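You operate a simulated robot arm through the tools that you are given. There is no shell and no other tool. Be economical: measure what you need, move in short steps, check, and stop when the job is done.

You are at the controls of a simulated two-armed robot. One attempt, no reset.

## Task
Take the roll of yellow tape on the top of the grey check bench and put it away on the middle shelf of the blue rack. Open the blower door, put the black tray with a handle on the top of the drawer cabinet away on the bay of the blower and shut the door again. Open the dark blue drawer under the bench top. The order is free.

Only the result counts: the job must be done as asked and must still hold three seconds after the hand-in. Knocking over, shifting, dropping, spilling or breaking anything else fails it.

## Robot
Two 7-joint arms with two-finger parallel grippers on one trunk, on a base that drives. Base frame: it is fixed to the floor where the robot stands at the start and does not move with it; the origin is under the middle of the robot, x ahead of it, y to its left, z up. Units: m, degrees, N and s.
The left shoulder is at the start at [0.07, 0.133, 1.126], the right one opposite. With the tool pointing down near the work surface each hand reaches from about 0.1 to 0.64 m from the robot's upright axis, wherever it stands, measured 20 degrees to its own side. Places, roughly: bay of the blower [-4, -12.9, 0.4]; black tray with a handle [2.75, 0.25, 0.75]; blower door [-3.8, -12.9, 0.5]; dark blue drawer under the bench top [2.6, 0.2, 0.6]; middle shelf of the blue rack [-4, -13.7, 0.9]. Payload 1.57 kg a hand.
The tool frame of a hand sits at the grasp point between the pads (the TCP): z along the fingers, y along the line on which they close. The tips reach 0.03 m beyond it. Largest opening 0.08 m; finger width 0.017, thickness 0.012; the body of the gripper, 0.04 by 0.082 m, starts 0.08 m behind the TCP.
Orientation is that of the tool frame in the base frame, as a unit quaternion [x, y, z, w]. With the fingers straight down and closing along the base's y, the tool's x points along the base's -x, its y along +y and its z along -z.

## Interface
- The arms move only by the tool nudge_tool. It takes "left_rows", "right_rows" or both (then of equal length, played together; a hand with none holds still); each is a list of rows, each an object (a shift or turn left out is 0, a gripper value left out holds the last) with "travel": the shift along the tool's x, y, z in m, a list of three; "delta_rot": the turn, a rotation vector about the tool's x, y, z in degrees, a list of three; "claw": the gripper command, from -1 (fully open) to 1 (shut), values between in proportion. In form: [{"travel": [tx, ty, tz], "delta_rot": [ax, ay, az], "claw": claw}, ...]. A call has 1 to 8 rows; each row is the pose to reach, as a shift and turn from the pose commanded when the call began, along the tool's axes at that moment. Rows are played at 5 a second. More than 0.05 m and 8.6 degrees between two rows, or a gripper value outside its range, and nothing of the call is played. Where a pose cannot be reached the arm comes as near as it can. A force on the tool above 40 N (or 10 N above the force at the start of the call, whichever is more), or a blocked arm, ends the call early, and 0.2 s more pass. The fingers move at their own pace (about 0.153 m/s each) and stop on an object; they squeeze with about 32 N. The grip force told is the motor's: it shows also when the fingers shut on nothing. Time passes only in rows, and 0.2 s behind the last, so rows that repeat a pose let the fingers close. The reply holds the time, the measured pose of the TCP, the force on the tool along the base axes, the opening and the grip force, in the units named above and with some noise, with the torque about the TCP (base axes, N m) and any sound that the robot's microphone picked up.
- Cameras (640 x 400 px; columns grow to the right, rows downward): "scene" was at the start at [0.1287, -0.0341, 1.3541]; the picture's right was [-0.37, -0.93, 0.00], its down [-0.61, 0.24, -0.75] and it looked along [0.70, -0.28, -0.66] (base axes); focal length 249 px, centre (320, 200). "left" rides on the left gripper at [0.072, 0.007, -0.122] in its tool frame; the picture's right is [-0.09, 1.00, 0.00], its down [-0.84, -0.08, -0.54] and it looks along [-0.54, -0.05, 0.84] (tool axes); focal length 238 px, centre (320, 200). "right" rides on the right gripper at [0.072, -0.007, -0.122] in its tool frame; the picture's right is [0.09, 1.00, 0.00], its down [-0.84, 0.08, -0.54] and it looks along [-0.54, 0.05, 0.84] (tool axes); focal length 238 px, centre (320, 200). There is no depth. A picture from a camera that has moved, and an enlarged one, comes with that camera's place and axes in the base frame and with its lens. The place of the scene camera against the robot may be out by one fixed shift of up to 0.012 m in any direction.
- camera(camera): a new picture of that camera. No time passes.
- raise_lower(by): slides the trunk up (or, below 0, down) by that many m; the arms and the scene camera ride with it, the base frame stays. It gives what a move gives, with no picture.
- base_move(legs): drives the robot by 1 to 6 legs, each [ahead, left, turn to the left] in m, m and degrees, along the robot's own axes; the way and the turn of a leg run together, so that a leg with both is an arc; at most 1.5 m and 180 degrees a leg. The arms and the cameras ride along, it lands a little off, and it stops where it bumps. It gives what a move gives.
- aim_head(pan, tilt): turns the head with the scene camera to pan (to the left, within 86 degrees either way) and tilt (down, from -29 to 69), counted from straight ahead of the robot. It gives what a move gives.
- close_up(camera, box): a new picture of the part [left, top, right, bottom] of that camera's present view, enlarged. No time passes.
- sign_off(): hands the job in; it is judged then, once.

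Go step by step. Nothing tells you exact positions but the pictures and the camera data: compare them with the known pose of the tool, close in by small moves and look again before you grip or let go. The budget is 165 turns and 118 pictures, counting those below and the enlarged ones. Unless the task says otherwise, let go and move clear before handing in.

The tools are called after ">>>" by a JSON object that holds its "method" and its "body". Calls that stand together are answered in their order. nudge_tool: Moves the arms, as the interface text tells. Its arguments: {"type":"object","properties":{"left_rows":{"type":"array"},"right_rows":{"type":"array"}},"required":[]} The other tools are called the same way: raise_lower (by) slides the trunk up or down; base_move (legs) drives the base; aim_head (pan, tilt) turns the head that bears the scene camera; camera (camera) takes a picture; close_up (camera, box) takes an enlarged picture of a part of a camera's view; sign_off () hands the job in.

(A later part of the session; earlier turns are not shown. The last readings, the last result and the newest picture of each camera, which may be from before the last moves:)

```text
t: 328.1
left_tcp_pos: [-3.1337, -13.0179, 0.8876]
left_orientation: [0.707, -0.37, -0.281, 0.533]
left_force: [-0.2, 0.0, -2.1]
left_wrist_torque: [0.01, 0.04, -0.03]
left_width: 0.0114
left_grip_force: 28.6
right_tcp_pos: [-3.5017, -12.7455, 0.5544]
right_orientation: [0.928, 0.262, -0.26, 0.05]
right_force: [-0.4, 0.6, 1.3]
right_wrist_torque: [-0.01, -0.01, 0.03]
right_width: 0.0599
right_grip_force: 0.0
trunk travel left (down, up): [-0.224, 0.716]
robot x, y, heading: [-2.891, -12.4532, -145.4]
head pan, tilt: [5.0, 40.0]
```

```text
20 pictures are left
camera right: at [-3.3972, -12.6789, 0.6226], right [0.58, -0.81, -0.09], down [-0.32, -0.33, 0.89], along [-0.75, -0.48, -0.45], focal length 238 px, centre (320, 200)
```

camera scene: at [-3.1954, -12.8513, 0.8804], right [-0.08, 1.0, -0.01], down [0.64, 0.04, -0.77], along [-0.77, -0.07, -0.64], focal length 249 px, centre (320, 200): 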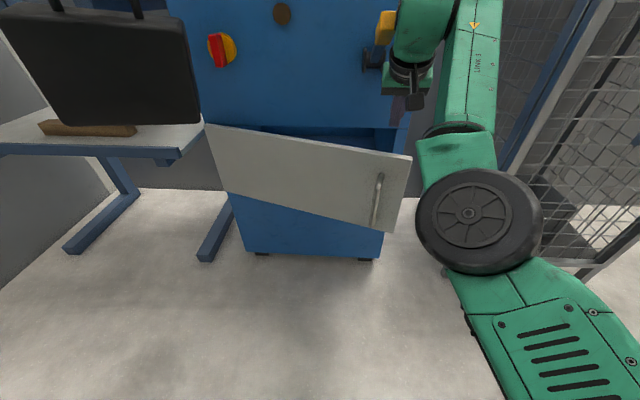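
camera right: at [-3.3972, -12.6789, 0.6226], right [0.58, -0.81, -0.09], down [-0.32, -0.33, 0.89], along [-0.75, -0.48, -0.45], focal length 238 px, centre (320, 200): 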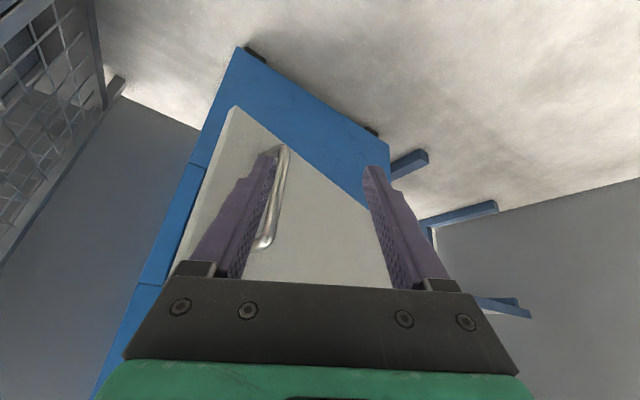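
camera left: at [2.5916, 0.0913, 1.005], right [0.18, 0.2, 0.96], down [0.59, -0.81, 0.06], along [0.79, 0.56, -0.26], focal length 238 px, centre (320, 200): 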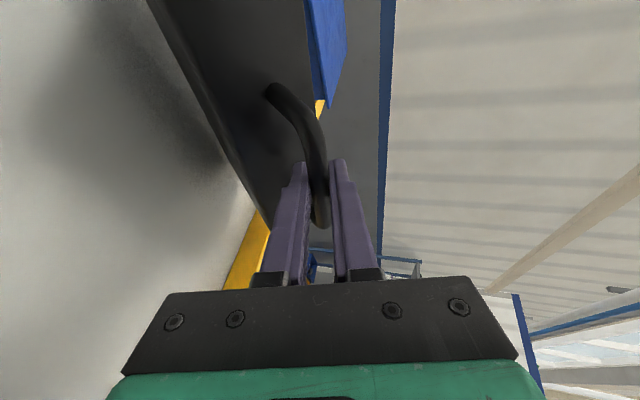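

>>> {"method": "base_move", "body": {"legs": [[0, -0.046, 0]]}}

>>> {"method": "nudge_tool", "body": {"right_rows": [{"travel": [0.0125, 0, 0.0217]}, {"travel": [0.0125, 0, 0.0217]}]}}

>>> {"method": "base_move", "body": {"legs": [[0.075, 0, 0]]}}

>>> {"method": "camera", "body": {"camera": "right"}}

```text
t: 329.0
left_tcp_pos: [-3.1601, -12.9783, 0.8877]
left_orientation: [0.707, -0.37, -0.281, 0.533]
left_force: [0.4, -0.1, -2.3]
left_wrist_torque: [0.05, 0.02, 0.0]
left_width: 0.0113
left_grip_force: 28.8
right_tcp_pos: [-3.5293, -12.7077, 0.5549]
right_orientation: [0.928, 0.263, -0.26, 0.051]
right_force: [-0.1, 0.2, -0.2]
right_wrist_torque: [-0.02, 0.02, 0.01]
right_width: 0.06
right_grip_force: 0.0
trunk travel left (down, up): [-0.224, 0.716]
robot x, y, heading: [-2.9187, -12.4158, -145.7]
head pan, tilt: [5.0, 40.0]
```

```text
t: 329.6
left_tcp_pos: [-3.1604, -12.9779, 0.8875]
left_orientation: [0.707, -0.371, -0.28, 0.533]
left_force: [-0.5, 0.8, -2.6]
left_wrist_torque: [0.02, 0.04, -0.01]
left_width: 0.0111
left_grip_force: 28.9
right_tcp_pos: [-3.5298, -12.7051, 0.5294]
right_orientation: [0.928, 0.261, -0.26, 0.05]
right_force: [0.3, 0.0, 0.6]
right_wrist_torque: [-0.04, 0.02, -0.03]
right_width: 0.0599
right_grip_force: 0.0
trunk travel left (down, up): [-0.224, 0.716]
robot x, y, heading: [-2.9202, -12.4135, -145.4]
head pan, tilt: [5.0, 40.0]
```

```text
t: 330.7
left_tcp_pos: [-3.2231, -13.0213, 0.888]
left_orientation: [0.707, -0.371, -0.28, 0.533]
left_force: [0.3, 0.2, -1.3]
left_wrist_torque: [0.01, 0.03, -0.01]
left_width: 0.011
left_grip_force: 28.7
right_tcp_pos: [-3.5914, -12.7496, 0.5299]
right_orientation: [0.928, 0.263, -0.259, 0.05]
right_force: [-0.3, 0.5, -1.0]
right_wrist_torque: [-0.01, 0.03, -0.01]
right_width: 0.0601
right_grip_force: 0.0
trunk travel left (down, up): [-0.224, 0.716]
robot x, y, heading: [-2.979, -12.4592, -145.7]
head pan, tilt: [5.0, 40.0]
```

```text
19 pictures are left
camera right: at [-3.4866, -12.6819, 0.5978], right [0.58, -0.81, -0.09], down [-0.32, -0.33, 0.89], along [-0.75, -0.48, -0.45], focal length 238 px, centre (320, 200)
```

right: 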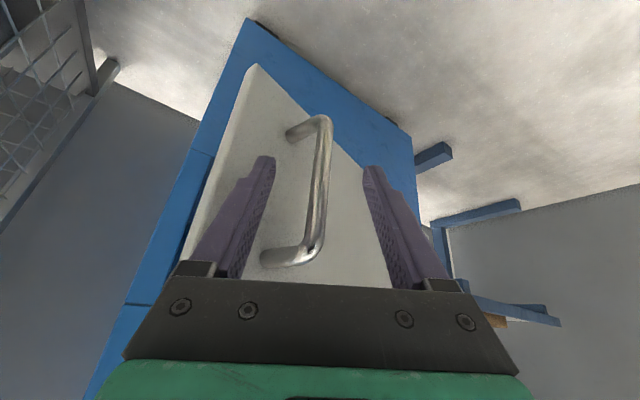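

The bar is between the fingers. I'll close and pull along the arc.

>>> {"method": "nudge_tool", "body": {"right_rows": [{"claw": 0.2}, {"claw": 1}, {"claw": 1}, {"claw": 1}]}}

>>> {"method": "base_move", "body": {"legs": [[-0.018, 0.05, 0], [-0.013, 0.058, 0], [0.0, 0.07, 0], [0.006, 0.068, 0]]}}

>>> {"method": "camera", "body": {"camera": "scene"}}

```text
t: 331.7
left_tcp_pos: [-3.2215, -13.0217, 0.8873]
left_orientation: [0.708, -0.37, -0.281, 0.533]
left_force: [0.8, 0.0, -1.9]
left_wrist_torque: [0.01, 0.02, -0.02]
left_width: 0.0112
left_grip_force: 29.0
right_tcp_pos: [-3.5902, -12.7491, 0.5297]
right_orientation: [0.928, 0.262, -0.26, 0.05]
right_force: [0.2, -0.5, 0.8]
right_wrist_torque: [0.02, 0.02, 0.0]
right_width: 0.0
right_grip_force: 21.5
trunk travel left (down, up): [-0.224, 0.716]
robot x, y, heading: [-2.9834, -12.4577, -145.5]
head pan, tilt: [5.0, 40.0]
```

```text
t: 333.1
left_tcp_pos: [-3.1773, -13.0468, 0.8946]
left_orientation: [0.703, -0.383, -0.266, 0.537]
left_force: [-0.5, -0.2, -1.9]
left_wrist_torque: [0.05, 0.02, 0.0]
left_width: 0.0114
left_grip_force: 29.1
right_tcp_pos: [-3.5372, -12.7824, 0.5265]
right_orientation: [0.93, 0.258, -0.255, 0.06]
right_force: [0.0, 0.4, -0.4]
right_wrist_torque: [0.02, -0.01, 0.02]
right_width: 0.0
right_grip_force: 21.3
trunk travel left (down, up): [-0.224, 0.716]
robot x, y, heading: [-2.9168, -12.5018, -145.5]
head pan, tilt: [5.0, 40.0]
stopped in leg 2: the robot was blocked; the commanded pose is now the measured one
```

```text
18 pictures are left
camera scene: at [-3.0383, -12.572, 0.8808], right [-0.63, 0.77, -0.02], down [0.51, 0.39, -0.76], along [-0.58, -0.5, -0.64], focal length 249 px, centre (320, 200)
```

scene: 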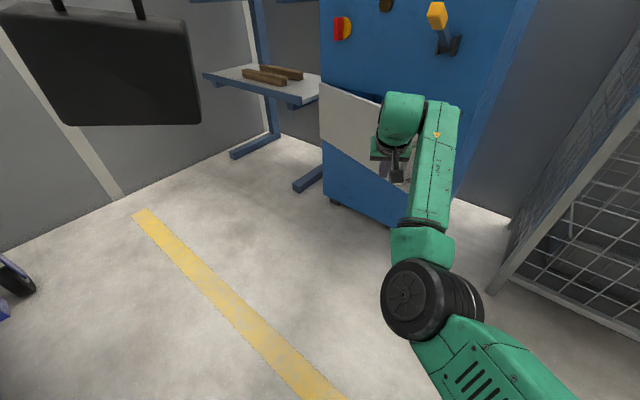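

The fingers closed on nothing, and the base is bumping something. I'll look to the left to find the obstacle.

>>> {"method": "aim_head", "body": {"pan": 80, "tilt": 50}}

>>> {"method": "camera", "body": {"camera": "scene"}}

```text
t: 334.6
left_tcp_pos: [-3.1754, -13.0484, 0.8948]
left_orientation: [0.703, -0.382, -0.266, 0.538]
left_force: [-1.4, -0.3, -1.0]
left_wrist_torque: [0.04, 0.02, 0.01]
left_width: 0.011
left_grip_force: 28.5
right_tcp_pos: [-3.5369, -12.7858, 0.5229]
right_orientation: [0.93, 0.26, -0.252, 0.061]
right_force: [0.6, 0.8, 0.5]
right_wrist_torque: [0.03, 0.0, 0.01]
right_width: 0.0
right_grip_force: 21.9
trunk travel left (down, up): [-0.224, 0.716]
robot x, y, heading: [-2.9194, -12.4998, -145.4]
head pan, tilt: [80.0, 50.0]
```

```text
17 pictures are left
camera scene: at [-2.9416, -12.5889, 0.8674], right [-0.91, -0.41, -0.01], down [-0.3, 0.68, -0.66], along [0.28, -0.6, -0.75], focal length 249 px, centre (320, 200)
```

scene: 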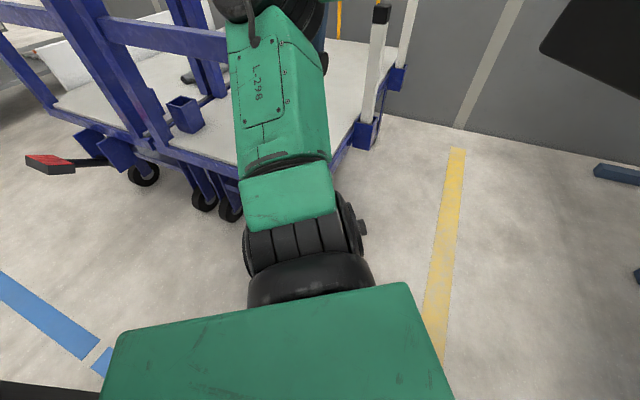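

My left elbow is touching the cart, not the base. I'll move off it, raise the trunk 0.3 m so the elbow clears, and lower only the right hand back to handle height.

>>> {"method": "base_move", "body": {"legs": [[-0.02, -0.07, 0]]}}

>>> {"method": "raise_lower", "body": {"by": 0.3}}

>>> {"method": "nudge_tool", "body": {"right_rows": [{"travel": [0.021, 0, 0.036], "claw": -0.6}, {"travel": [0.042, 0, 0.072], "claw": -0.6}, {"travel": [0.063, 0, 0.108]}, {"travel": [0.084, 0, 0.144]}, {"travel": [0.105, 0, 0.18]}, {"travel": [0.126, 0, 0.216]}, {"travel": [0.147, 0, 0.251]}, {"travel": [0.147, 0, 0.251]}]}}

>>> {"method": "camera", "body": {"camera": "right"}}

```text
t: 335.3
left_tcp_pos: [-3.175, -13.0445, 0.8955]
left_orientation: [0.702, -0.383, -0.267, 0.539]
left_force: [-0.3, -0.7, -2.3]
left_wrist_torque: [0.06, 0.02, -0.04]
left_width: 0.0113
left_grip_force: 28.8
right_tcp_pos: [-3.5357, -12.7815, 0.5275]
right_orientation: [0.93, 0.258, -0.257, 0.057]
right_force: [0.4, -0.1, 0.5]
right_wrist_torque: [0.0, -0.02, 0.01]
right_width: 0.0
right_grip_force: 20.8
trunk travel left (down, up): [-0.224, 0.716]
robot x, y, heading: [-2.9219, -12.4997, -145.9]
head pan, tilt: [80.0, 50.0]
stopped in leg 1: the robot was blocked; the commanded pose is now the measured one
```

```text
t: 336.9
left_tcp_pos: [-3.1609, -13.0523, 0.9921]
left_orientation: [0.722, -0.327, -0.357, 0.494]
left_force: [-1.5, 1.7, -2.6]
left_wrist_torque: [-0.13, 0.14, 0.22]
left_width: 0.0115
left_grip_force: 28.7
right_tcp_pos: [-3.5413, -12.7635, 0.6498]
right_orientation: [0.928, 0.264, -0.257, 0.064]
right_force: [-0.1, -2.3, -0.6]
right_wrist_torque: [0.06, 0.0, -0.02]
right_width: 0.0002
right_grip_force: 21.5
trunk travel left (down, up): [-0.342, 0.598]
robot x, y, heading: [-2.9256, -12.4812, -145.6]
head pan, tilt: [80.0, 50.0]
stopped: the arm was blocked; the commanded pose is now the measured one
```

```text
t: 338.7
left_tcp_pos: [-3.1599, -13.0461, 0.9997]
left_orientation: [0.714, -0.333, -0.362, 0.499]
left_force: [-0.1, -0.1, -1.8]
left_wrist_torque: [-0.02, 0.01, -0.01]
left_width: 0.0111
left_grip_force: 29.2
right_tcp_pos: [-3.5465, -12.7547, 0.3658]
right_orientation: [0.928, 0.256, -0.263, 0.066]
right_force: [1.3, -0.3, -0.4]
right_wrist_torque: [0.01, 0.01, -0.03]
right_width: 0.0642
right_grip_force: 0.1
right hand out of reach, approached as far as the arm can: row 7
trunk travel left (down, up): [-0.342, 0.598]
robot x, y, heading: [-2.9282, -12.487, -145.8]
head pan, tilt: [80.0, 50.0]
```

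```text
16 pictures are left
camera right: at [-3.4413, -12.6849, 0.4321], right [0.58, -0.82, -0.06], down [-0.32, -0.29, 0.9], along [-0.75, -0.5, -0.43], focal length 238 px, centre (320, 200)
```

right: 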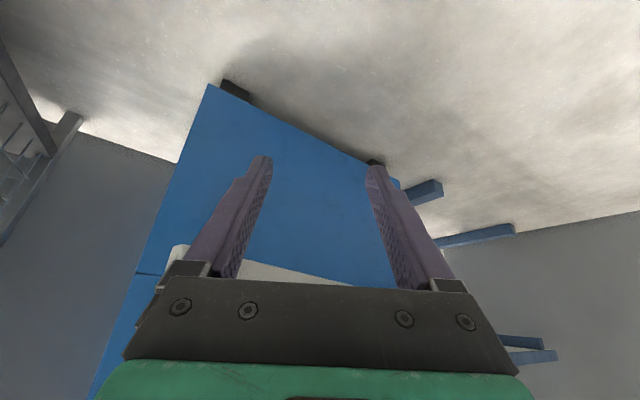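

The trunk was blocked on the way up, so the left elbow may be caught on the cart. I need to look.

>>> {"method": "aim_head", "body": {"pan": 70, "tilt": 45}}

>>> {"method": "camera", "body": {"camera": "scene"}}

```text
t: 339.4
left_tcp_pos: [-3.1606, -13.0463, 0.9986]
left_orientation: [0.714, -0.332, -0.362, 0.499]
left_force: [-0.3, 0.0, -2.5]
left_wrist_torque: [0.0, 0.03, 0.01]
left_width: 0.0112
left_grip_force: 28.7
right_tcp_pos: [-3.5463, -12.7539, 0.3643]
right_orientation: [0.928, 0.257, -0.261, 0.066]
right_force: [0.9, -0.2, -1.1]
right_wrist_torque: [0.05, 0.01, -0.02]
right_width: 0.064
right_grip_force: 0.1
trunk travel left (down, up): [-0.342, 0.598]
robot x, y, heading: [-2.9272, -12.4867, -145.7]
head pan, tilt: [70.0, 45.0]
```

```text
15 pictures are left
camera scene: at [-2.9532, -12.5667, 0.994], right [-0.97, -0.25, 0.0], down [-0.17, 0.66, -0.73], along [0.18, -0.71, -0.68], focal length 249 px, centre (320, 200)
```

scene: 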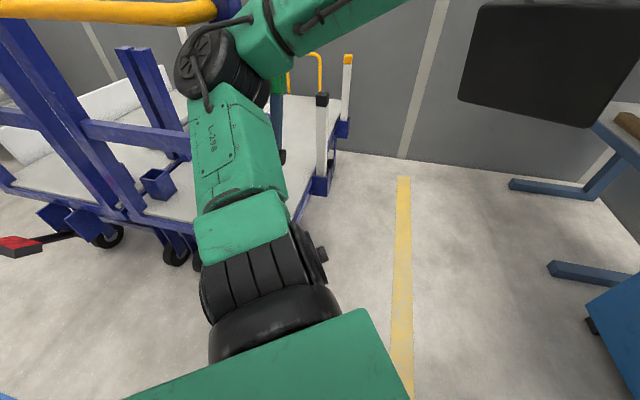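

The left elbow sits just under the cart's yellow handle. I'll ease the trunk down slightly, lift the right hand clear of the door, then move away to the right and forward.

>>> {"method": "raise_lower", "body": {"by": -0.03}}

>>> {"method": "nudge_tool", "body": {"right_rows": [{"travel": [0, 0, -0.04]}, {"travel": [0, 0, -0.08]}, {"travel": [0, 0, -0.12]}, {"travel": [0, 0, -0.16]}]}}

>>> {"method": "base_move", "body": {"legs": [[0.02, -0.06, 0]]}}

```text
t: 340.2
left_tcp_pos: [-3.1641, -13.048, 0.9704]
left_orientation: [0.714, -0.334, -0.355, 0.502]
left_force: [0.2, 0.5, -1.1]
left_wrist_torque: [0.01, -0.05, -0.04]
left_width: 0.0113
left_grip_force: 28.9
right_tcp_pos: [-3.5464, -12.7579, 0.3315]
right_orientation: [0.929, 0.257, -0.259, 0.067]
right_force: [0.3, 0.7, 1.2]
right_wrist_torque: [0.0, -0.01, 0.02]
right_width: 0.0638
right_grip_force: 0.0
trunk travel left (down, up): [-0.312, 0.628]
robot x, y, heading: [-2.9247, -12.4844, -145.6]
head pan, tilt: [70.0, 45.0]
```

```text
t: 341.2
left_tcp_pos: [-3.165, -13.0468, 0.9681]
left_orientation: [0.715, -0.334, -0.355, 0.501]
left_force: [0.2, 0.4, -2.1]
left_wrist_torque: [-0.02, -0.01, 0.02]
left_width: 0.0113
left_grip_force: 28.8
right_tcp_pos: [-3.5461, -12.7589, 0.3314]
right_orientation: [0.928, 0.258, -0.258, 0.067]
right_force: [0.1, -0.7, -1.2]
right_wrist_torque: [0.01, 0.04, -0.05]
right_width: 0.0642
right_grip_force: 0.1
right hand out of reach, approached as far as the arm can: row 1, 2, 3, 4
trunk travel left (down, up): [-0.312, 0.628]
robot x, y, heading: [-2.9289, -12.4824, -145.7]
head pan, tilt: [70.0, 45.0]
```

```text
t: 342.2
left_tcp_pos: [-3.2114, -13.0379, 0.9503]
left_orientation: [0.721, -0.326, -0.37, 0.487]
left_force: [-0.2, 0.2, -1.9]
left_wrist_torque: [0.02, -0.03, 0.03]
left_width: 0.0113
left_grip_force: 28.5
right_tcp_pos: [-3.5973, -12.7242, 0.3286]
right_orientation: [0.929, 0.258, -0.259, 0.05]
right_force: [-0.4, -0.6, 0.3]
right_wrist_torque: [-0.02, 0.03, 0.03]
right_width: 0.0638
right_grip_force: 0.1
trunk travel left (down, up): [-0.312, 0.628]
robot x, y, heading: [-2.9791, -12.4499, -146.0]
head pan, tilt: [70.0, 45.0]
```

Free again. I'll turn back to heading 180°, which moves the elbow away from the cart and the right hand clear of the door, then raise.

>>> {"method": "base_move", "body": {"legs": [[0, 0, -34]]}}

>>> {"method": "raise_lower", "body": {"by": 0.25}}

>>> {"method": "aim_head", "body": {"pan": 15, "tilt": 42}}

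>>> {"method": "camera", "body": {"camera": "scene"}}

```text
t: 344.2
left_tcp_pos: [-3.5037, -12.8047, 0.9507]
left_orientation: [0.592, -0.525, -0.498, 0.355]
left_force: [0.0, 0.0, -2.0]
left_wrist_torque: [0.0, -0.02, 0.0]
left_width: 0.0113
left_grip_force: 28.9
right_tcp_pos: [-3.6425, -12.3261, 0.3289]
right_orientation: [0.964, -0.029, -0.263, -0.029]
right_force: [-0.8, 0.9, 0.2]
right_wrist_torque: [0.0, -0.03, -0.01]
right_width: 0.0636
right_grip_force: 0.0
trunk travel left (down, up): [-0.312, 0.628]
robot x, y, heading: [-2.9814, -12.4522, 179.4]
head pan, tilt: [70.0, 45.0]
```

```text
t: 346.8
left_tcp_pos: [-3.5035, -12.8037, 1.1998]
left_orientation: [0.592, -0.525, -0.498, 0.355]
left_force: [0.1, 0.8, -2.1]
left_wrist_torque: [0.0, 0.04, 0.03]
left_width: 0.0111
left_grip_force: 28.4
right_tcp_pos: [-3.6446, -12.3248, 0.5777]
right_orientation: [0.964, -0.029, -0.262, -0.03]
right_force: [0.6, -0.1, -0.4]
right_wrist_torque: [0.0, -0.03, -0.01]
right_width: 0.064
right_grip_force: 0.0
trunk travel left (down, up): [-0.562, 0.378]
robot x, y, heading: [-2.978, -12.4487, 179.7]
head pan, tilt: [70.0, 45.0]
```

```text
t: 348.1
left_tcp_pos: [-3.5038, -12.8034, 1.2006]
left_orientation: [0.593, -0.525, -0.498, 0.355]
left_force: [-0.2, -0.5, -2.5]
left_wrist_torque: [-0.04, -0.02, -0.02]
left_width: 0.0112
left_grip_force: 29.0
right_tcp_pos: [-3.6427, -12.3253, 0.5796]
right_orientation: [0.964, -0.029, -0.263, -0.03]
right_force: [-0.4, 0.6, -0.5]
right_wrist_torque: [-0.01, 0.0, 0.0]
right_width: 0.0641
right_grip_force: 0.0
trunk travel left (down, up): [-0.562, 0.378]
robot x, y, heading: [-2.9804, -12.4512, 179.5]
head pan, tilt: [15.0, 42.0]
```

```text
14 pictures are left
camera scene: at [-3.1102, -12.4736, 1.2152], right [-0.25, 0.97, 0.0], down [0.65, 0.17, -0.74], along [-0.72, -0.19, -0.67], focal length 249 px, centre (320, 200)
```

scene: 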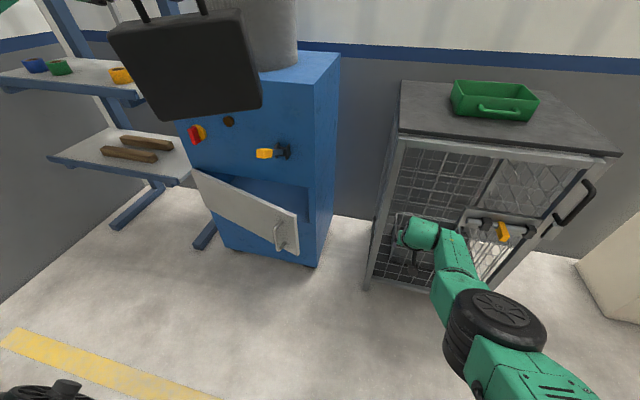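

With the trunk higher the right arm has more freedom. I'll hook the door from above again: raise the closed fingers, move over the door's top near its free edge, then check.

>>> {"method": "nudge_tool", "body": {"right_rows": [{"travel": [-0.02, 0, -0.035], "claw": 1}, {"travel": [-0.04, 0, -0.07], "claw": 1}, {"travel": [-0.058, 0, -0.1], "claw": 1}]}}

>>> {"method": "base_move", "body": {"legs": [[0, 0.4, 0]]}}

>>> {"method": "base_move", "body": {"legs": [[0.08, 0, 0]]}}

>>> {"method": "camera", "body": {"camera": "right"}}

```text
t: 348.9
left_tcp_pos: [-3.5024, -12.8044, 1.2002]
left_orientation: [0.592, -0.524, -0.499, 0.355]
left_force: [0.0, 0.1, -2.0]
left_wrist_torque: [-0.01, -0.02, 0.0]
left_width: 0.0112
left_grip_force: 28.8
right_tcp_pos: [-3.6441, -12.3298, 0.6959]
right_orientation: [0.964, -0.03, -0.263, -0.032]
right_force: [0.5, 0.6, -0.2]
right_wrist_torque: [0.02, 0.03, -0.01]
right_width: 0.0002
right_grip_force: 21.6
trunk travel left (down, up): [-0.562, 0.378]
robot x, y, heading: [-2.9777, -12.4495, 179.4]
head pan, tilt: [15.0, 42.0]
```

```text
t: 351.4
left_tcp_pos: [-3.5094, -13.2062, 1.1999]
left_orientation: [0.591, -0.526, -0.498, 0.353]
left_force: [-0.1, 0.1, -2.5]
left_wrist_torque: [-0.02, -0.03, -0.01]
left_width: 0.0112
left_grip_force: 28.6
right_tcp_pos: [-3.6483, -12.7295, 0.6943]
right_orientation: [0.964, -0.031, -0.264, -0.032]
right_force: [-0.3, -0.4, 0.7]
right_wrist_torque: [-0.01, 0.0, 0.02]
right_width: 0.0001
right_grip_force: 21.3
trunk travel left (down, up): [-0.562, 0.378]
robot x, y, heading: [-2.983, -12.8542, 179.5]
head pan, tilt: [15.0, 42.0]
```

```text
t: 352.4
left_tcp_pos: [-3.5897, -13.2018, 1.2013]
left_orientation: [0.592, -0.527, -0.498, 0.354]
left_force: [-0.4, -0.5, -2.3]
left_wrist_torque: [0.01, 0.0, -0.03]
left_width: 0.0112
left_grip_force: 28.6
right_tcp_pos: [-3.7274, -12.7238, 0.6931]
right_orientation: [0.964, -0.034, -0.262, -0.033]
right_force: [-1.5, 14.7, -2.1]
right_wrist_torque: [-1.83, -0.12, 0.95]
right_width: 0.0002
right_grip_force: 21.2
trunk travel left (down, up): [-0.562, 0.378]
robot x, y, heading: [-3.0596, -12.8506, 179.4]
head pan, tilt: [15.0, 42.0]
```

```text
13 pictures are left
camera right: at [-3.6045, -12.7307, 0.7617], right [0.0, -1.0, -0.09], down [-0.45, -0.08, 0.89], along [-0.89, 0.04, -0.45], focal length 238 px, centre (320, 200)
```

right: 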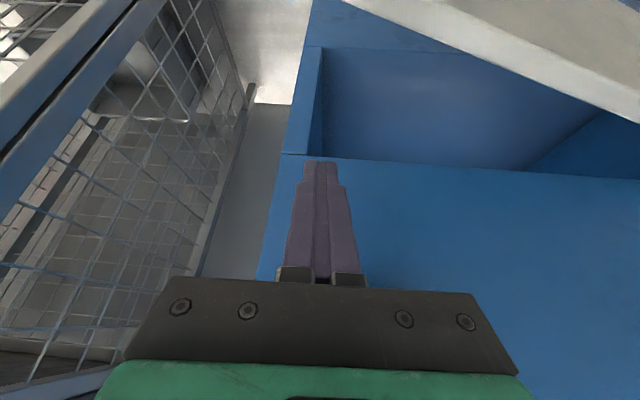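

The wrist is touching the yellow lever. I'll back off, lower beside the door's free edge first (which keeps the hand away from the lever), then move in behind the door.

>>> {"method": "base_move", "body": {"legs": [[-0.06, 0, 0], [0, -0.035, 0]]}}

>>> {"method": "nudge_tool", "body": {"right_rows": [{"travel": [0.018, 0, 0.03]}, {"travel": [0.036, 0, 0.061]}, {"travel": [0.0525, 0, 0.091]}, {"travel": [0.0525, 0, 0.091]}]}}

>>> {"method": "camera", "body": {"camera": "right"}}

```text
t: 353.9
left_tcp_pos: [-3.5297, -13.1715, 1.2003]
left_orientation: [0.592, -0.525, -0.499, 0.353]
left_force: [1.0, -0.2, -2.5]
left_wrist_torque: [-0.03, -0.02, 0.0]
left_width: 0.011
left_grip_force: 29.0
right_tcp_pos: [-3.6673, -12.6925, 0.6939]
right_orientation: [0.964, -0.033, -0.262, -0.034]
right_force: [0.8, 0.3, -0.4]
right_wrist_torque: [0.0, -0.01, -0.01]
right_width: 0.0
right_grip_force: 21.3
trunk travel left (down, up): [-0.562, 0.378]
robot x, y, heading: [-3.0023, -12.8133, 179.3]
head pan, tilt: [15.0, 42.0]
```

```text
t: 354.7
left_tcp_pos: [-3.5258, -13.1717, 1.1991]
left_orientation: [0.592, -0.526, -0.498, 0.353]
left_force: [-0.2, 0.5, -2.2]
left_wrist_torque: [0.0, 0.02, 0.03]
left_width: 0.0117
left_grip_force: 29.1
right_tcp_pos: [-3.6797, -12.6876, 0.6096]
right_orientation: [0.959, -0.034, -0.281, -0.033]
right_force: [-0.5, 0.9, 23.0]
right_wrist_torque: [-0.36, -0.27, 0.09]
right_width: 0.0002
right_grip_force: 21.4
trunk travel left (down, up): [-0.562, 0.378]
robot x, y, heading: [-2.9999, -12.8188, 179.1]
head pan, tilt: [15.0, 42.0]
stopped in row 4 (right hand): the force on the tool passed its limit (the readings are from after the stop); the commanded pose is now the measured one
```

```text
12 pictures are left
camera right: at [-3.5522, -12.6933, 0.6726], right [-0.01, -1.0, -0.09], down [-0.42, -0.08, 0.9], along [-0.91, 0.05, -0.42], focal length 238 px, centre (320, 200)
```

right: 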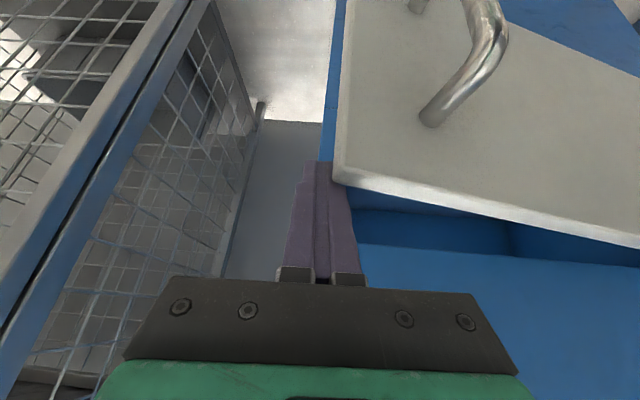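

The fingertip is on the door's top corner, so the door is only about 13° open with its top edge at z about 0.59. I'll lift slightly, go forward past it, left behind the panel, and down.

>>> {"method": "nudge_tool", "body": {"right_rows": [{"travel": [-0.0065, 0, -0.01]}, {"travel": [-0.0296, 0.003, 0.0047]}, {"travel": [-0.0527, 0.0056, 0.0195]}, {"travel": [-0.0527, 0.0056, 0.0195]}]}}

>>> {"method": "base_move", "body": {"legs": [[0, 0.05, 0]]}}

>>> {"method": "nudge_tool", "body": {"right_rows": [{"travel": [0.0081, 0.0006, 0.0127]}, {"travel": [0.0162, 0.0013, 0.0253]}, {"travel": [0.0162, 0.0013, 0.0253]}]}}

>>> {"method": "camera", "body": {"camera": "right"}}

```text
t: 355.7
left_tcp_pos: [-3.5293, -13.1712, 1.2002]
left_orientation: [0.592, -0.526, -0.498, 0.353]
left_force: [0.1, -0.2, -2.8]
left_wrist_torque: [0.0, -0.02, -0.05]
left_width: 0.0113
left_grip_force: 28.8
right_tcp_pos: [-3.6861, -12.6888, 0.6144]
right_orientation: [0.96, -0.034, -0.274, -0.032]
right_force: [0.4, 0.5, 0.0]
right_wrist_torque: [0.0, 0.0, 0.03]
right_width: 0.0
right_grip_force: 21.9
right hand out of reach, approached as far as the arm can: row 2, 3, 4
trunk travel left (down, up): [-0.562, 0.378]
robot x, y, heading: [-3.0042, -12.818, 179.2]
head pan, tilt: [15.0, 42.0]
```

```text
t: 356.7
left_tcp_pos: [-3.5293, -13.2209, 1.2007]
left_orientation: [0.592, -0.526, -0.498, 0.354]
left_force: [0.5, -0.4, -1.5]
left_wrist_torque: [-0.02, -0.02, -0.02]
left_width: 0.0112
left_grip_force: 28.8
right_tcp_pos: [-3.6859, -12.7377, 0.6164]
right_orientation: [0.96, -0.034, -0.275, -0.032]
right_force: [-0.8, -0.1, -0.3]
right_wrist_torque: [-0.02, -0.02, 0.0]
right_width: 0.0
right_grip_force: 20.9
trunk travel left (down, up): [-0.562, 0.378]
robot x, y, heading: [-3.0016, -12.8676, 179.2]
head pan, tilt: [15.0, 42.0]
```

```text
t: 357.2
left_tcp_pos: [-3.5288, -13.222, 1.1995]
left_orientation: [0.593, -0.526, -0.498, 0.352]
left_force: [-0.8, -0.3, -2.8]
left_wrist_torque: [-0.05, 0.0, -0.02]
left_width: 0.0113
left_grip_force: 29.1
right_tcp_pos: [-3.688, -12.7349, 0.6103]
right_orientation: [0.955, -0.036, -0.291, -0.033]
right_force: [0.8, 3.5, 23.1]
right_wrist_torque: [-0.34, -0.28, 0.1]
right_width: 0.0001
right_grip_force: 20.8
right hand out of reach, approached as far as the arm can: row 1, 2
trunk travel left (down, up): [-0.562, 0.378]
robot x, y, heading: [-3.005, -12.8659, 179.1]
head pan, tilt: [15.0, 42.0]
stopped in row 2 (right hand): the force on the tool passed its limit (the readings are from after the stop); the commanded pose is now the measured one
```

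```text
11 pictures are left
camera right: at [-3.5592, -12.742, 0.6698], right [-0.01, -1.0, -0.09], down [-0.4, -0.08, 0.91], along [-0.92, 0.05, -0.39], focal length 238 px, centre (320, 200)
```

right: 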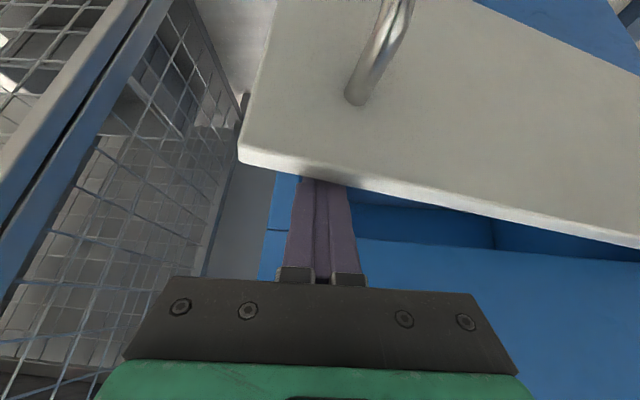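

The fingertips are now hidden behind the door's top edge, so they are on the inside. I'll pull back gently.

>>> {"method": "base_move", "body": {"legs": [[-0.08, 0.01, 0]]}}

>>> {"method": "camera", "body": {"camera": "right"}}

```text
t: 358.4
left_tcp_pos: [-3.4692, -13.229, 1.201]
left_orientation: [0.591, -0.527, -0.499, 0.353]
left_force: [0.0, 0.0, -1.4]
left_wrist_torque: [-0.04, -0.02, 0.01]
left_width: 0.0109
left_grip_force: 28.8
right_tcp_pos: [-3.6284, -12.7452, 0.6085]
right_orientation: [0.955, -0.036, -0.293, -0.03]
right_force: [-0.8, 3.2, 24.5]
right_wrist_torque: [-0.38, -0.28, -0.02]
right_width: 0.0
right_grip_force: 21.2
trunk travel left (down, up): [-0.562, 0.378]
robot x, y, heading: [-2.9459, -12.8726, 179.3]
head pan, tilt: [15.0, 42.0]
stopped in leg 1: the robot was blocked; the commanded pose is now the measured one
```

```text
10 pictures are left
camera right: at [-3.4999, -12.7513, 0.6697], right [-0.01, -1.0, -0.09], down [-0.4, -0.08, 0.91], along [-0.92, 0.04, -0.39], focal length 238 px, centre (320, 200)
```

right: 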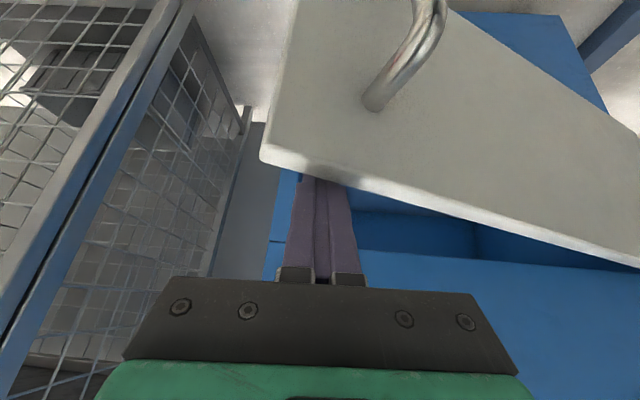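

The hook works and the door is opening, but my rear is at the cart again. I'll go forward a little and turn the base left in place, which sweeps the fingers (and the door) to the left.

>>> {"method": "base_move", "body": {"legs": [[0.045, 0, 0], [0, 0, 12], [0, 0, 12]]}}

>>> {"method": "camera", "body": {"camera": "right"}}

```text
t: 359.4
left_tcp_pos: [-3.5114, -13.2283, 1.1983]
left_orientation: [0.593, -0.527, -0.498, 0.352]
left_force: [0.1, -0.3, -2.0]
left_wrist_torque: [0.0, -0.03, 0.01]
left_width: 0.0109
left_grip_force: 29.0
right_tcp_pos: [-3.6691, -12.7401, 0.6102]
right_orientation: [0.955, -0.037, -0.293, -0.034]
right_force: [0.6, 0.5, 6.5]
right_wrist_torque: [-0.08, -0.06, -0.04]
right_width: 0.0001
right_grip_force: 21.0
trunk travel left (down, up): [-0.562, 0.378]
robot x, y, heading: [-2.9856, -12.8781, 178.9]
head pan, tilt: [15.0, 42.0]
stopped in leg 1: the force on the tool passed its limit (the readings are from after the stop); the commanded pose is now the measured one
```

```text
9 pictures are left
camera right: at [-3.5423, -12.7467, 0.6698], right [-0.02, -1.0, -0.1], down [-0.4, -0.08, 0.91], along [-0.92, 0.05, -0.39], focal length 238 px, centre (320, 200)
```

right: 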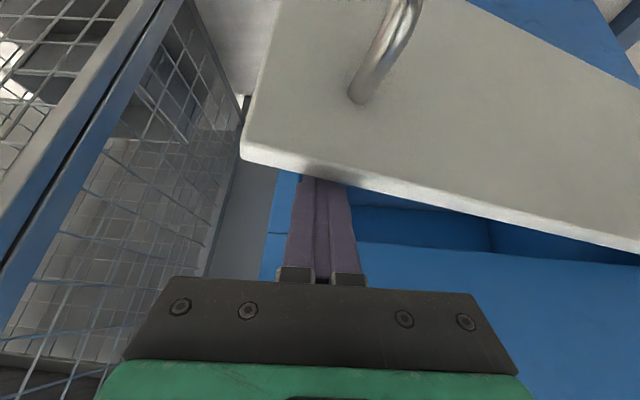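

The fingertips were only pressing on the door's top edge. I'll lift 2 cm, go forward 4 cm, then lower properly behind the panel.

>>> {"method": "nudge_tool", "body": {"right_rows": [{"travel": [-0.011, 0, -0.017]}, {"travel": [-0.011, 0, -0.017]}]}}

>>> {"method": "base_move", "body": {"legs": [[0.04, -0.005, 0]]}}

>>> {"method": "nudge_tool", "body": {"right_rows": [{"travel": [0.009, 0, 0.014]}, {"travel": [0.018, 0, 0.028]}, {"travel": [0.027, 0, 0.042]}, {"travel": [0.027, 0, 0.042]}]}}

>>> {"method": "camera", "body": {"camera": "right"}}

```text
t: 360.0
left_tcp_pos: [-3.5129, -13.2275, 1.1985]
left_orientation: [0.591, -0.528, -0.498, 0.352]
left_force: [0.3, -0.6, -2.9]
left_wrist_torque: [0.02, -0.07, 0.04]
left_width: 0.0111
left_grip_force: 28.5
right_tcp_pos: [-3.6703, -12.7409, 0.6296]
right_orientation: [0.955, -0.036, -0.292, -0.035]
right_force: [-0.5, -0.2, 0.0]
right_wrist_torque: [0.0, -0.04, 0.0]
right_width: 0.0
right_grip_force: 20.9
trunk travel left (down, up): [-0.562, 0.378]
robot x, y, heading: [-2.9852, -12.8759, 179.2]
head pan, tilt: [15.0, 42.0]
```

```text
t: 360.9
left_tcp_pos: [-3.5513, -13.2232, 1.199]
left_orientation: [0.591, -0.528, -0.499, 0.352]
left_force: [-0.7, 0.3, -2.6]
left_wrist_torque: [-0.03, -0.02, 0.02]
left_width: 0.0113
left_grip_force: 29.2
right_tcp_pos: [-3.7094, -12.7346, 0.6306]
right_orientation: [0.955, -0.037, -0.292, -0.035]
right_force: [0.3, 0.4, 0.5]
right_wrist_torque: [0.0, -0.03, 0.0]
right_width: 0.0003
right_grip_force: 21.1
trunk travel left (down, up): [-0.562, 0.378]
robot x, y, heading: [-3.0204, -12.8759, 178.8]
head pan, tilt: [15.0, 42.0]
```

```text
t: 361.9
left_tcp_pos: [-3.5516, -13.2232, 1.1992]
left_orientation: [0.591, -0.527, -0.499, 0.352]
left_force: [-0.5, 0.3, -1.6]
left_wrist_torque: [-0.05, 0.0, -0.06]
left_width: 0.0112
left_grip_force: 28.6
right_tcp_pos: [-3.7088, -12.7327, 0.5981]
right_orientation: [0.955, -0.036, -0.292, -0.033]
right_force: [0.8, -0.8, -0.1]
right_wrist_torque: [-0.03, -0.02, -0.01]
right_width: 0.0
right_grip_force: 21.4
right hand out of reach, approached as far as the arm can: row 2, 3, 4
trunk travel left (down, up): [-0.562, 0.378]
robot x, y, heading: [-3.02, -12.8698, 179.1]
head pan, tilt: [15.0, 42.0]
```

```text
8 pictures are left
camera right: at [-3.5786, -12.7397, 0.6581], right [-0.01, -1.0, -0.1], down [-0.4, -0.08, 0.91], along [-0.92, 0.05, -0.39], focal length 238 px, centre (320, 200)
```

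right: 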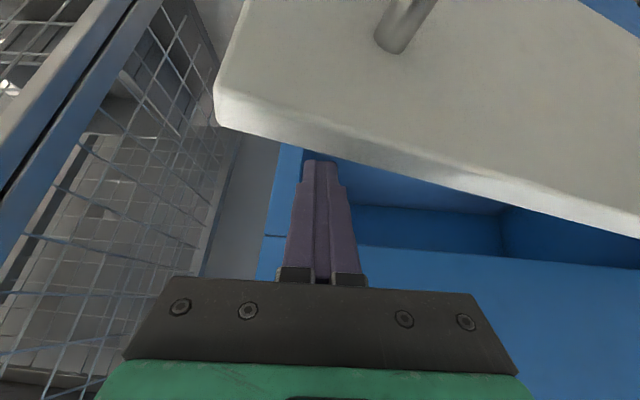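

The fingers are in the gap behind the panel. I'll lower the trunk 3.5 cm so they overlap the door, pull back a little and turn left.

>>> {"method": "raise_lower", "body": {"by": -0.035}}

>>> {"method": "base_move", "body": {"legs": [[-0.045, 0, 0], [0, 0, 10]]}}

>>> {"method": "base_move", "body": {"legs": [[0, 0, 12]]}}

>>> {"method": "camera", "body": {"camera": "scene"}}

```text
t: 362.6
left_tcp_pos: [-3.5502, -13.2229, 1.1648]
left_orientation: [0.591, -0.527, -0.498, 0.352]
left_force: [0.8, 0.0, -1.9]
left_wrist_torque: [-0.02, -0.03, 0.01]
left_width: 0.011
left_grip_force: 28.3
right_tcp_pos: [-3.708, -12.732, 0.5631]
right_orientation: [0.955, -0.037, -0.293, -0.034]
right_force: [0.9, 0.2, 0.4]
right_wrist_torque: [0.01, 0.02, 0.02]
right_width: 0.0
right_grip_force: 21.2
trunk travel left (down, up): [-0.527, 0.413]
robot x, y, heading: [-3.025, -12.874, 179.2]
head pan, tilt: [15.0, 42.0]
```

```text
t: 364.2
left_tcp_pos: [-3.438, -13.3093, 1.1643]
left_orientation: [0.634, -0.474, -0.466, 0.394]
left_force: [-0.7, -0.1, -2.2]
left_wrist_torque: [-0.04, 0.02, -0.01]
left_width: 0.0113
left_grip_force: 28.6
right_tcp_pos: [-3.6767, -12.8526, 0.563]
right_orientation: [0.955, 0.046, -0.294, -0.009]
right_force: [-0.2, 0.7, -1.0]
right_wrist_torque: [-0.01, 0.02, -0.02]
right_width: 0.0
right_grip_force: 21.4
trunk travel left (down, up): [-0.527, 0.413]
robot x, y, heading: [-2.9787, -12.8703, -171.1]
head pan, tilt: [15.0, 42.0]
```

```text
t: 365.4
left_tcp_pos: [-3.3361, -13.3958, 1.1638]
left_orientation: [0.682, -0.404, -0.421, 0.441]
left_force: [0.7, -0.5, -2.1]
left_wrist_torque: [0.0, -0.05, -0.01]
left_width: 0.0115
left_grip_force: 28.5
right_tcp_pos: [-3.6648, -12.9999, 0.5625]
right_orientation: [0.945, 0.146, -0.293, 0.021]
right_force: [-0.5, 0.0, -0.9]
right_wrist_torque: [-0.02, 0.01, -0.02]
right_width: 0.0
right_grip_force: 21.2
trunk travel left (down, up): [-0.527, 0.413]
robot x, y, heading: [-2.9786, -12.8712, -159.0]
head pan, tilt: [15.0, 42.0]
```

```text
7 pictures are left
camera scene: at [-3.0944, -12.9438, 1.1802], right [-0.59, 0.81, 0.0], down [0.54, 0.4, -0.74], along [-0.6, -0.44, -0.67], focal length 249 px, centre (320, 200)
```

scene: 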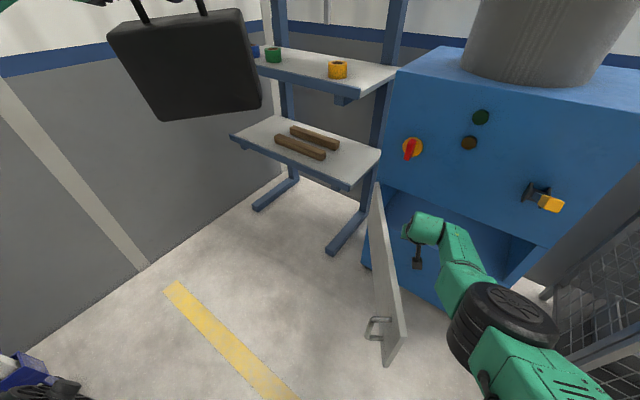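

The door is now open about 75°. I'll lift the right hand out from behind it, turn back to heading 180°, then stow the right hand and bring the left hand (tray) down and forward.

>>> {"method": "raise_lower", "body": {"by": 0.1}}

>>> {"method": "base_move", "body": {"legs": [[0, 0, -21], [0, -0.25, 0]]}}

>>> {"method": "nudge_tool", "body": {"right_rows": [{"travel": [0.009, -0.034, -0.027]}, {"travel": [0.018, -0.069, -0.053]}, {"travel": [0.028, -0.103, -0.08]}, {"travel": [0.037, -0.138, -0.107]}, {"travel": [0.046, -0.172, -0.134]}, {"travel": [0.055, -0.206, -0.16]}, {"travel": [0.065, -0.24, -0.187]}, {"travel": [0.0745, -0.2755, -0.214]}], "left_rows": [{"travel": [0.01, -0.039, 0.023], "delta_rot": [0, 0.7, 1.4]}, {"travel": [0.02, -0.078, 0.047], "delta_rot": [0, 1.4, 2.9]}, {"travel": [0.031, -0.117, 0.07], "delta_rot": [0, 2.2, 4.3]}, {"travel": [0.041, -0.156, 0.094], "delta_rot": [0, 2.9, 5.8]}, {"travel": [0.052, -0.195, 0.117], "delta_rot": [0, 3.7, 7.2]}, {"travel": [0.062, -0.234, 0.14], "delta_rot": [0, 4.4, 8.7]}, {"travel": [0.072, -0.273, 0.164], "delta_rot": [0, 5.2, 10.1]}, {"travel": [0.083, -0.313, 0.187], "delta_rot": [0, 5.9, 11.6]}]}}

>>> {"method": "camera", "body": {"camera": "scene"}}

```text
t: 366.7
left_tcp_pos: [-3.3356, -13.3952, 1.2654]
left_orientation: [0.682, -0.404, -0.421, 0.442]
left_force: [-0.1, 0.0, -2.5]
left_wrist_torque: [-0.01, 0.01, 0.0]
left_width: 0.0113
left_grip_force: 29.4
right_tcp_pos: [-3.6638, -13.0011, 0.663]
right_orientation: [0.944, 0.147, -0.293, 0.021]
right_force: [-0.2, -0.3, 0.0]
right_wrist_torque: [-0.02, -0.01, 0.01]
right_width: 0.0
right_grip_force: 21.3
trunk travel left (down, up): [-0.627, 0.313]
robot x, y, heading: [-2.9781, -12.8749, -158.8]
head pan, tilt: [15.0, 42.0]
```

```text
t: 369.7
left_tcp_pos: [-3.501, -12.9821, 1.2634]
left_orientation: [0.597, -0.52, -0.495, 0.358]
left_force: [-0.7, -0.2, -2.3]
left_wrist_torque: [-0.03, -0.01, -0.03]
left_width: 0.0112
left_grip_force: 28.7
right_tcp_pos: [-3.6666, -12.4971, 0.662]
right_orientation: [0.955, -0.026, -0.293, -0.031]
right_force: [0.3, 0.2, 1.4]
right_wrist_torque: [0.01, -0.01, 0.01]
right_width: 0.0
right_grip_force: 21.2
trunk travel left (down, up): [-0.627, 0.313]
robot x, y, heading: [-2.9825, -12.6179, -180.1]
head pan, tilt: [15.0, 42.0]
```

```text
t: 371.5
left_tcp_pos: [-3.5985, -12.9841, 0.9026]
left_orientation: [0.566, -0.56, -0.424, 0.432]
left_force: [0.5, -0.5, -2.0]
left_wrist_torque: [0.06, -0.04, 0.01]
left_width: 0.011
left_grip_force: 29.3
right_tcp_pos: [-3.4701, -12.2436, 0.8109]
right_orientation: [0.955, -0.025, -0.293, -0.03]
right_force: [-0.2, 0.0, 0.2]
right_wrist_torque: [0.01, 0.0, 0.02]
right_width: 0.0
right_grip_force: 21.3
right hand out of reach, approached as far as the arm can: row 1, 2, 3, 4, 5, 6
trunk travel left (down, up): [-0.627, 0.313]
robot x, y, heading: [-2.9812, -12.6198, -179.6]
head pan, tilt: [15.0, 42.0]
```

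```text
6 pictures are left
camera scene: at [-3.1134, -12.6456, 1.2801], right [-0.26, 0.96, 0.0], down [0.65, 0.18, -0.74], along [-0.72, -0.2, -0.67], focal length 249 px, centre (320, 200)
```

scene: 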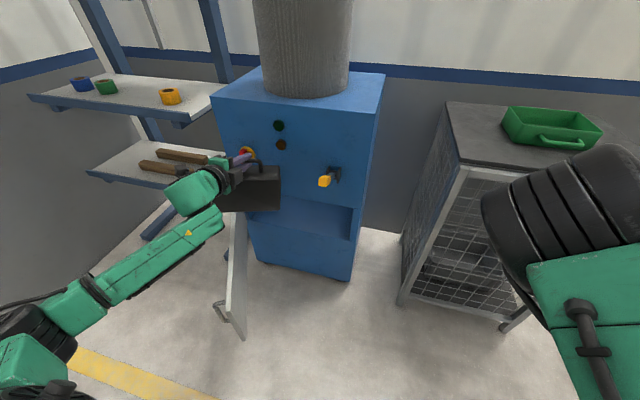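

The tray hangs about 0.185 m tall and the bay opening is only about 0.195 m, so it needs to be level. I'll lay it flat on the free front-left corner of the cage-cabinet top next door and regrip it there. First I'll raise and move over.

>>> {"method": "raise_lower", "body": {"by": 0.22}}

>>> {"method": "base_move", "body": {"legs": [[0, -0.67, 0]]}}

>>> {"method": "nudge_tool", "body": {"left_rows": [{"travel": [0, 0.01, 0.035]}, {"travel": [0, 0.019, 0.07]}]}}

>>> {"method": "base_move", "body": {"legs": [[0.25, 0, 0]]}}

>>> {"method": "aim_head", "body": {"pan": 30, "tilt": 38}}

>>> {"method": "camera", "body": {"camera": "scene"}}

```text
t: 373.8
left_tcp_pos: [-3.5986, -12.9837, 1.1234]
left_orientation: [0.566, -0.56, -0.425, 0.431]
left_force: [0.8, 0.4, -2.7]
left_wrist_torque: [0.06, 0.01, 0.0]
left_width: 0.011
left_grip_force: 28.4
right_tcp_pos: [-3.4699, -12.2421, 1.0307]
right_orientation: [0.955, -0.027, -0.292, -0.031]
right_force: [0.3, 0.3, 0.1]
right_wrist_torque: [0.02, -0.01, -0.04]
right_width: 0.0001
right_grip_force: 21.0
trunk travel left (down, up): [-0.847, 0.093]
robot x, y, heading: [-2.9831, -12.6204, -179.7]
head pan, tilt: [15.0, 42.0]
```

```text
t: 377.5
left_tcp_pos: [-3.6015, -12.3232, 1.1229]
left_orientation: [0.563, -0.562, -0.427, 0.43]
left_force: [0.6, 1.4, -2.3]
left_wrist_torque: [0.04, -0.01, -0.02]
left_width: 0.0112
left_grip_force: 28.7
right_tcp_pos: [-3.464, -11.5836, 1.0315]
right_orientation: [0.955, -0.032, -0.292, -0.033]
right_force: [0.2, 0.0, 0.3]
right_wrist_torque: [0.0, -0.03, 0.01]
right_width: 0.0002
right_grip_force: 21.1
trunk travel left (down, up): [-0.847, 0.093]
robot x, y, heading: [-2.9822, -11.9651, 179.8]
head pan, tilt: [15.0, 42.0]
```

```text
t: 378.1
left_tcp_pos: [-3.6785, -12.3221, 1.1218]
left_orientation: [0.564, -0.564, -0.426, 0.428]
left_force: [-0.4, -0.6, -2.5]
left_wrist_torque: [0.0, 0.0, 0.01]
left_width: 0.0113
left_grip_force: 28.6
right_tcp_pos: [-3.4667, -11.583, 1.0305]
right_orientation: [0.956, -0.032, -0.291, -0.033]
right_force: [-1.1, -0.4, -0.7]
right_wrist_torque: [0.01, -0.01, -0.01]
right_width: 0.0
right_grip_force: 21.1
trunk travel left (down, up): [-0.847, 0.093]
robot x, y, heading: [-2.9821, -11.9665, 179.8]
head pan, tilt: [15.0, 42.0]
```

```text
t: 379.9
left_tcp_pos: [-3.9246, -12.3187, 1.1233]
left_orientation: [-0.562, 0.563, 0.427, -0.429]
left_force: [-0.3, 0.3, -2.1]
left_wrist_torque: [0.03, -0.04, 0.03]
left_width: 0.0113
left_grip_force: 28.5
right_tcp_pos: [-3.7123, -11.5805, 1.033]
right_orientation: [0.955, -0.034, -0.293, -0.033]
right_force: [0.4, 0.6, 1.3]
right_wrist_torque: [-0.01, 0.0, 0.03]
right_width: 0.0
right_grip_force: 21.8
trunk travel left (down, up): [-0.847, 0.093]
robot x, y, heading: [-3.2323, -11.9651, 179.8]
head pan, tilt: [15.0, 42.0]
```

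```text
t: 380.6
left_tcp_pos: [-3.9272, -12.3191, 1.1217]
left_orientation: [-0.562, 0.563, 0.428, -0.429]
left_force: [-0.1, 0.1, -2.4]
left_wrist_torque: [0.0, 0.0, 0.02]
left_width: 0.0114
left_grip_force: 28.8
right_tcp_pos: [-3.7149, -11.5802, 1.0309]
right_orientation: [0.955, -0.032, -0.292, -0.034]
right_force: [-0.9, -0.8, -0.3]
right_wrist_torque: [0.01, 0.02, 0.0]
right_width: 0.0
right_grip_force: 21.3
trunk travel left (down, up): [-0.847, 0.093]
robot x, y, heading: [-3.2319, -11.9636, 179.8]
head pan, tilt: [30.0, 38.0]
```

```text
5 pictures are left
camera scene: at [-3.3573, -12.009, 1.506], right [-0.49, 0.87, 0.0], down [0.54, 0.3, -0.79], along [-0.69, -0.39, -0.62], focal length 249 px, centre (320, 200)
```

scene: 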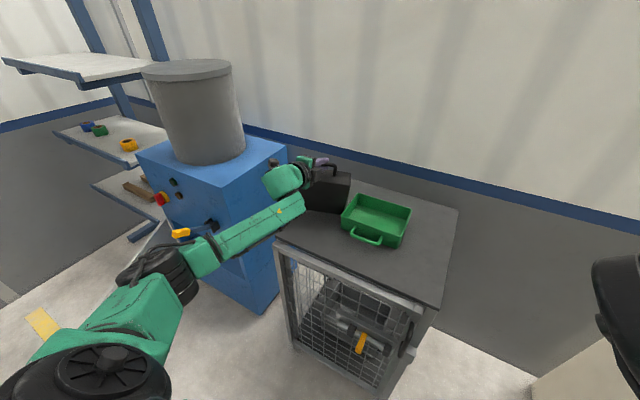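

The cage top is at z about 0.877 and the green bin starts at y > -12.26, so I'll shift 5 cm left. Then I'll touch the tray's edge down and draw back along an arc to lay it flat, handle toward me.

>>> {"method": "base_move", "body": {"legs": [[0.022, 0.055, 0]]}}

>>> {"method": "nudge_tool", "body": {"left_rows": [{"travel": [0, -0.0435, 0.0117]}, {"travel": [0, -0.0618, 0.0166]}, {"travel": [0, -0.0735, -0.0113]}, {"travel": [0, -0.0898, -0.0411]}, {"travel": [0, -0.112, -0.0657]}, {"travel": [0, -0.1362, -0.0866]}, {"travel": [0, -0.1644, -0.1029]}, {"travel": [0, -0.1942, -0.1135]}]}}

>>> {"method": "camera", "body": {"camera": "scene"}}

```text
t: 381.6
left_tcp_pos: [-3.9456, -12.3649, 1.1268]
left_orientation: [-0.559, 0.565, 0.428, -0.431]
left_force: [0.4, 0.5, -2.2]
left_wrist_torque: [0.07, -0.04, 0.06]
left_width: 0.0112
left_grip_force: 29.4
right_tcp_pos: [-3.7331, -11.6268, 1.0308]
right_orientation: [0.955, -0.035, -0.294, -0.03]
right_force: [0.1, 0.2, -0.1]
right_wrist_torque: [-0.05, 0.07, 0.06]
right_width: 0.0002
right_grip_force: 21.2
trunk travel left (down, up): [-0.847, 0.093]
robot x, y, heading: [-3.2563, -12.0187, 179.3]
head pan, tilt: [30.0, 38.0]
```

```text
t: 382.1
left_tcp_pos: [-3.948, -12.3758, 1.0979]
left_orientation: [-0.555, 0.555, 0.437, -0.439]
left_force: [1.4, 0.0, 0.6]
left_wrist_torque: [0.1, -0.05, 0.0]
left_width: 0.0113
left_grip_force: 28.5
right_tcp_pos: [-3.7323, -11.6327, 1.0324]
right_orientation: [0.954, -0.033, -0.295, -0.032]
right_force: [0.0, -0.8, 0.0]
right_wrist_torque: [0.0, 0.02, 0.02]
right_width: 0.0001
right_grip_force: 21.1
trunk travel left (down, up): [-0.847, 0.093]
robot x, y, heading: [-3.2534, -12.0195, 179.4]
head pan, tilt: [30.0, 38.0]
stopped in row 2 (left hand): the force on the tool passed its limit (the readings are from after the stop); the commanded pose is now the measured one
```

```text
4 pictures are left
camera scene: at [-3.3746, -12.0613, 1.5064], right [-0.49, 0.87, 0.0], down [0.53, 0.3, -0.79], along [-0.69, -0.39, -0.61], focal length 249 px, centre (320, 200)
```

scene: 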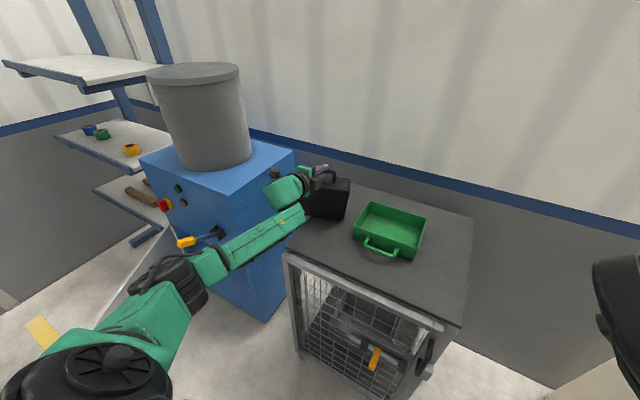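

The tray's edge is on the cabinet top, slightly higher than I estimated (top at about z 0.905). I'll draw back along the arc from here.

>>> {"method": "nudge_tool", "body": {"left_rows": [{"travel": [0, -0.0177, -0.045]}, {"travel": [0, -0.0425, -0.0801]}, {"travel": [0, -0.0715, -0.1058]}, {"travel": [0, -0.0993, -0.1226]}, {"travel": [0, -0.1296, -0.1347]}, {"travel": [0, -0.1615, -0.1412]}, {"travel": [0, -0.185, -0.1414]}]}}

>>> {"method": "close_up", "body": {"camera": "scene", "box": [220, 130, 460, 280]}}

```text
t: 383.7
left_tcp_pos: [-3.7688, -12.3778, 0.9495]
left_orientation: [0.557, -0.555, -0.435, 0.438]
left_force: [1.1, 1.0, -0.3]
left_wrist_torque: [0.12, 0.11, -0.08]
left_width: 0.0114
left_grip_force: 29.0
right_tcp_pos: [-3.7348, -11.6346, 1.0327]
right_orientation: [0.955, -0.032, -0.292, -0.032]
right_force: [0.3, -0.2, 0.1]
right_wrist_torque: [-0.04, -0.01, 0.01]
right_width: 0.0001
right_grip_force: 21.4
trunk travel left (down, up): [-0.847, 0.093]
robot x, y, heading: [-3.2547, -12.019, 179.4]
head pan, tilt: [30.0, 38.0]
```

```text
2.67 times, centred on (340, 205) of scene
camera zoom: at [-3.3784, -12.0631, 1.5062], right [-0.49, 0.87, 0.0], down [0.54, 0.3, -0.79], along [-0.69, -0.39, -0.62], focal length 664 px, centre (267, 187)
```

zoom: 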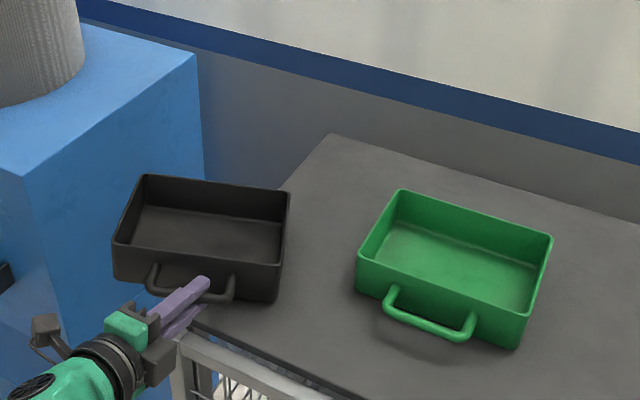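

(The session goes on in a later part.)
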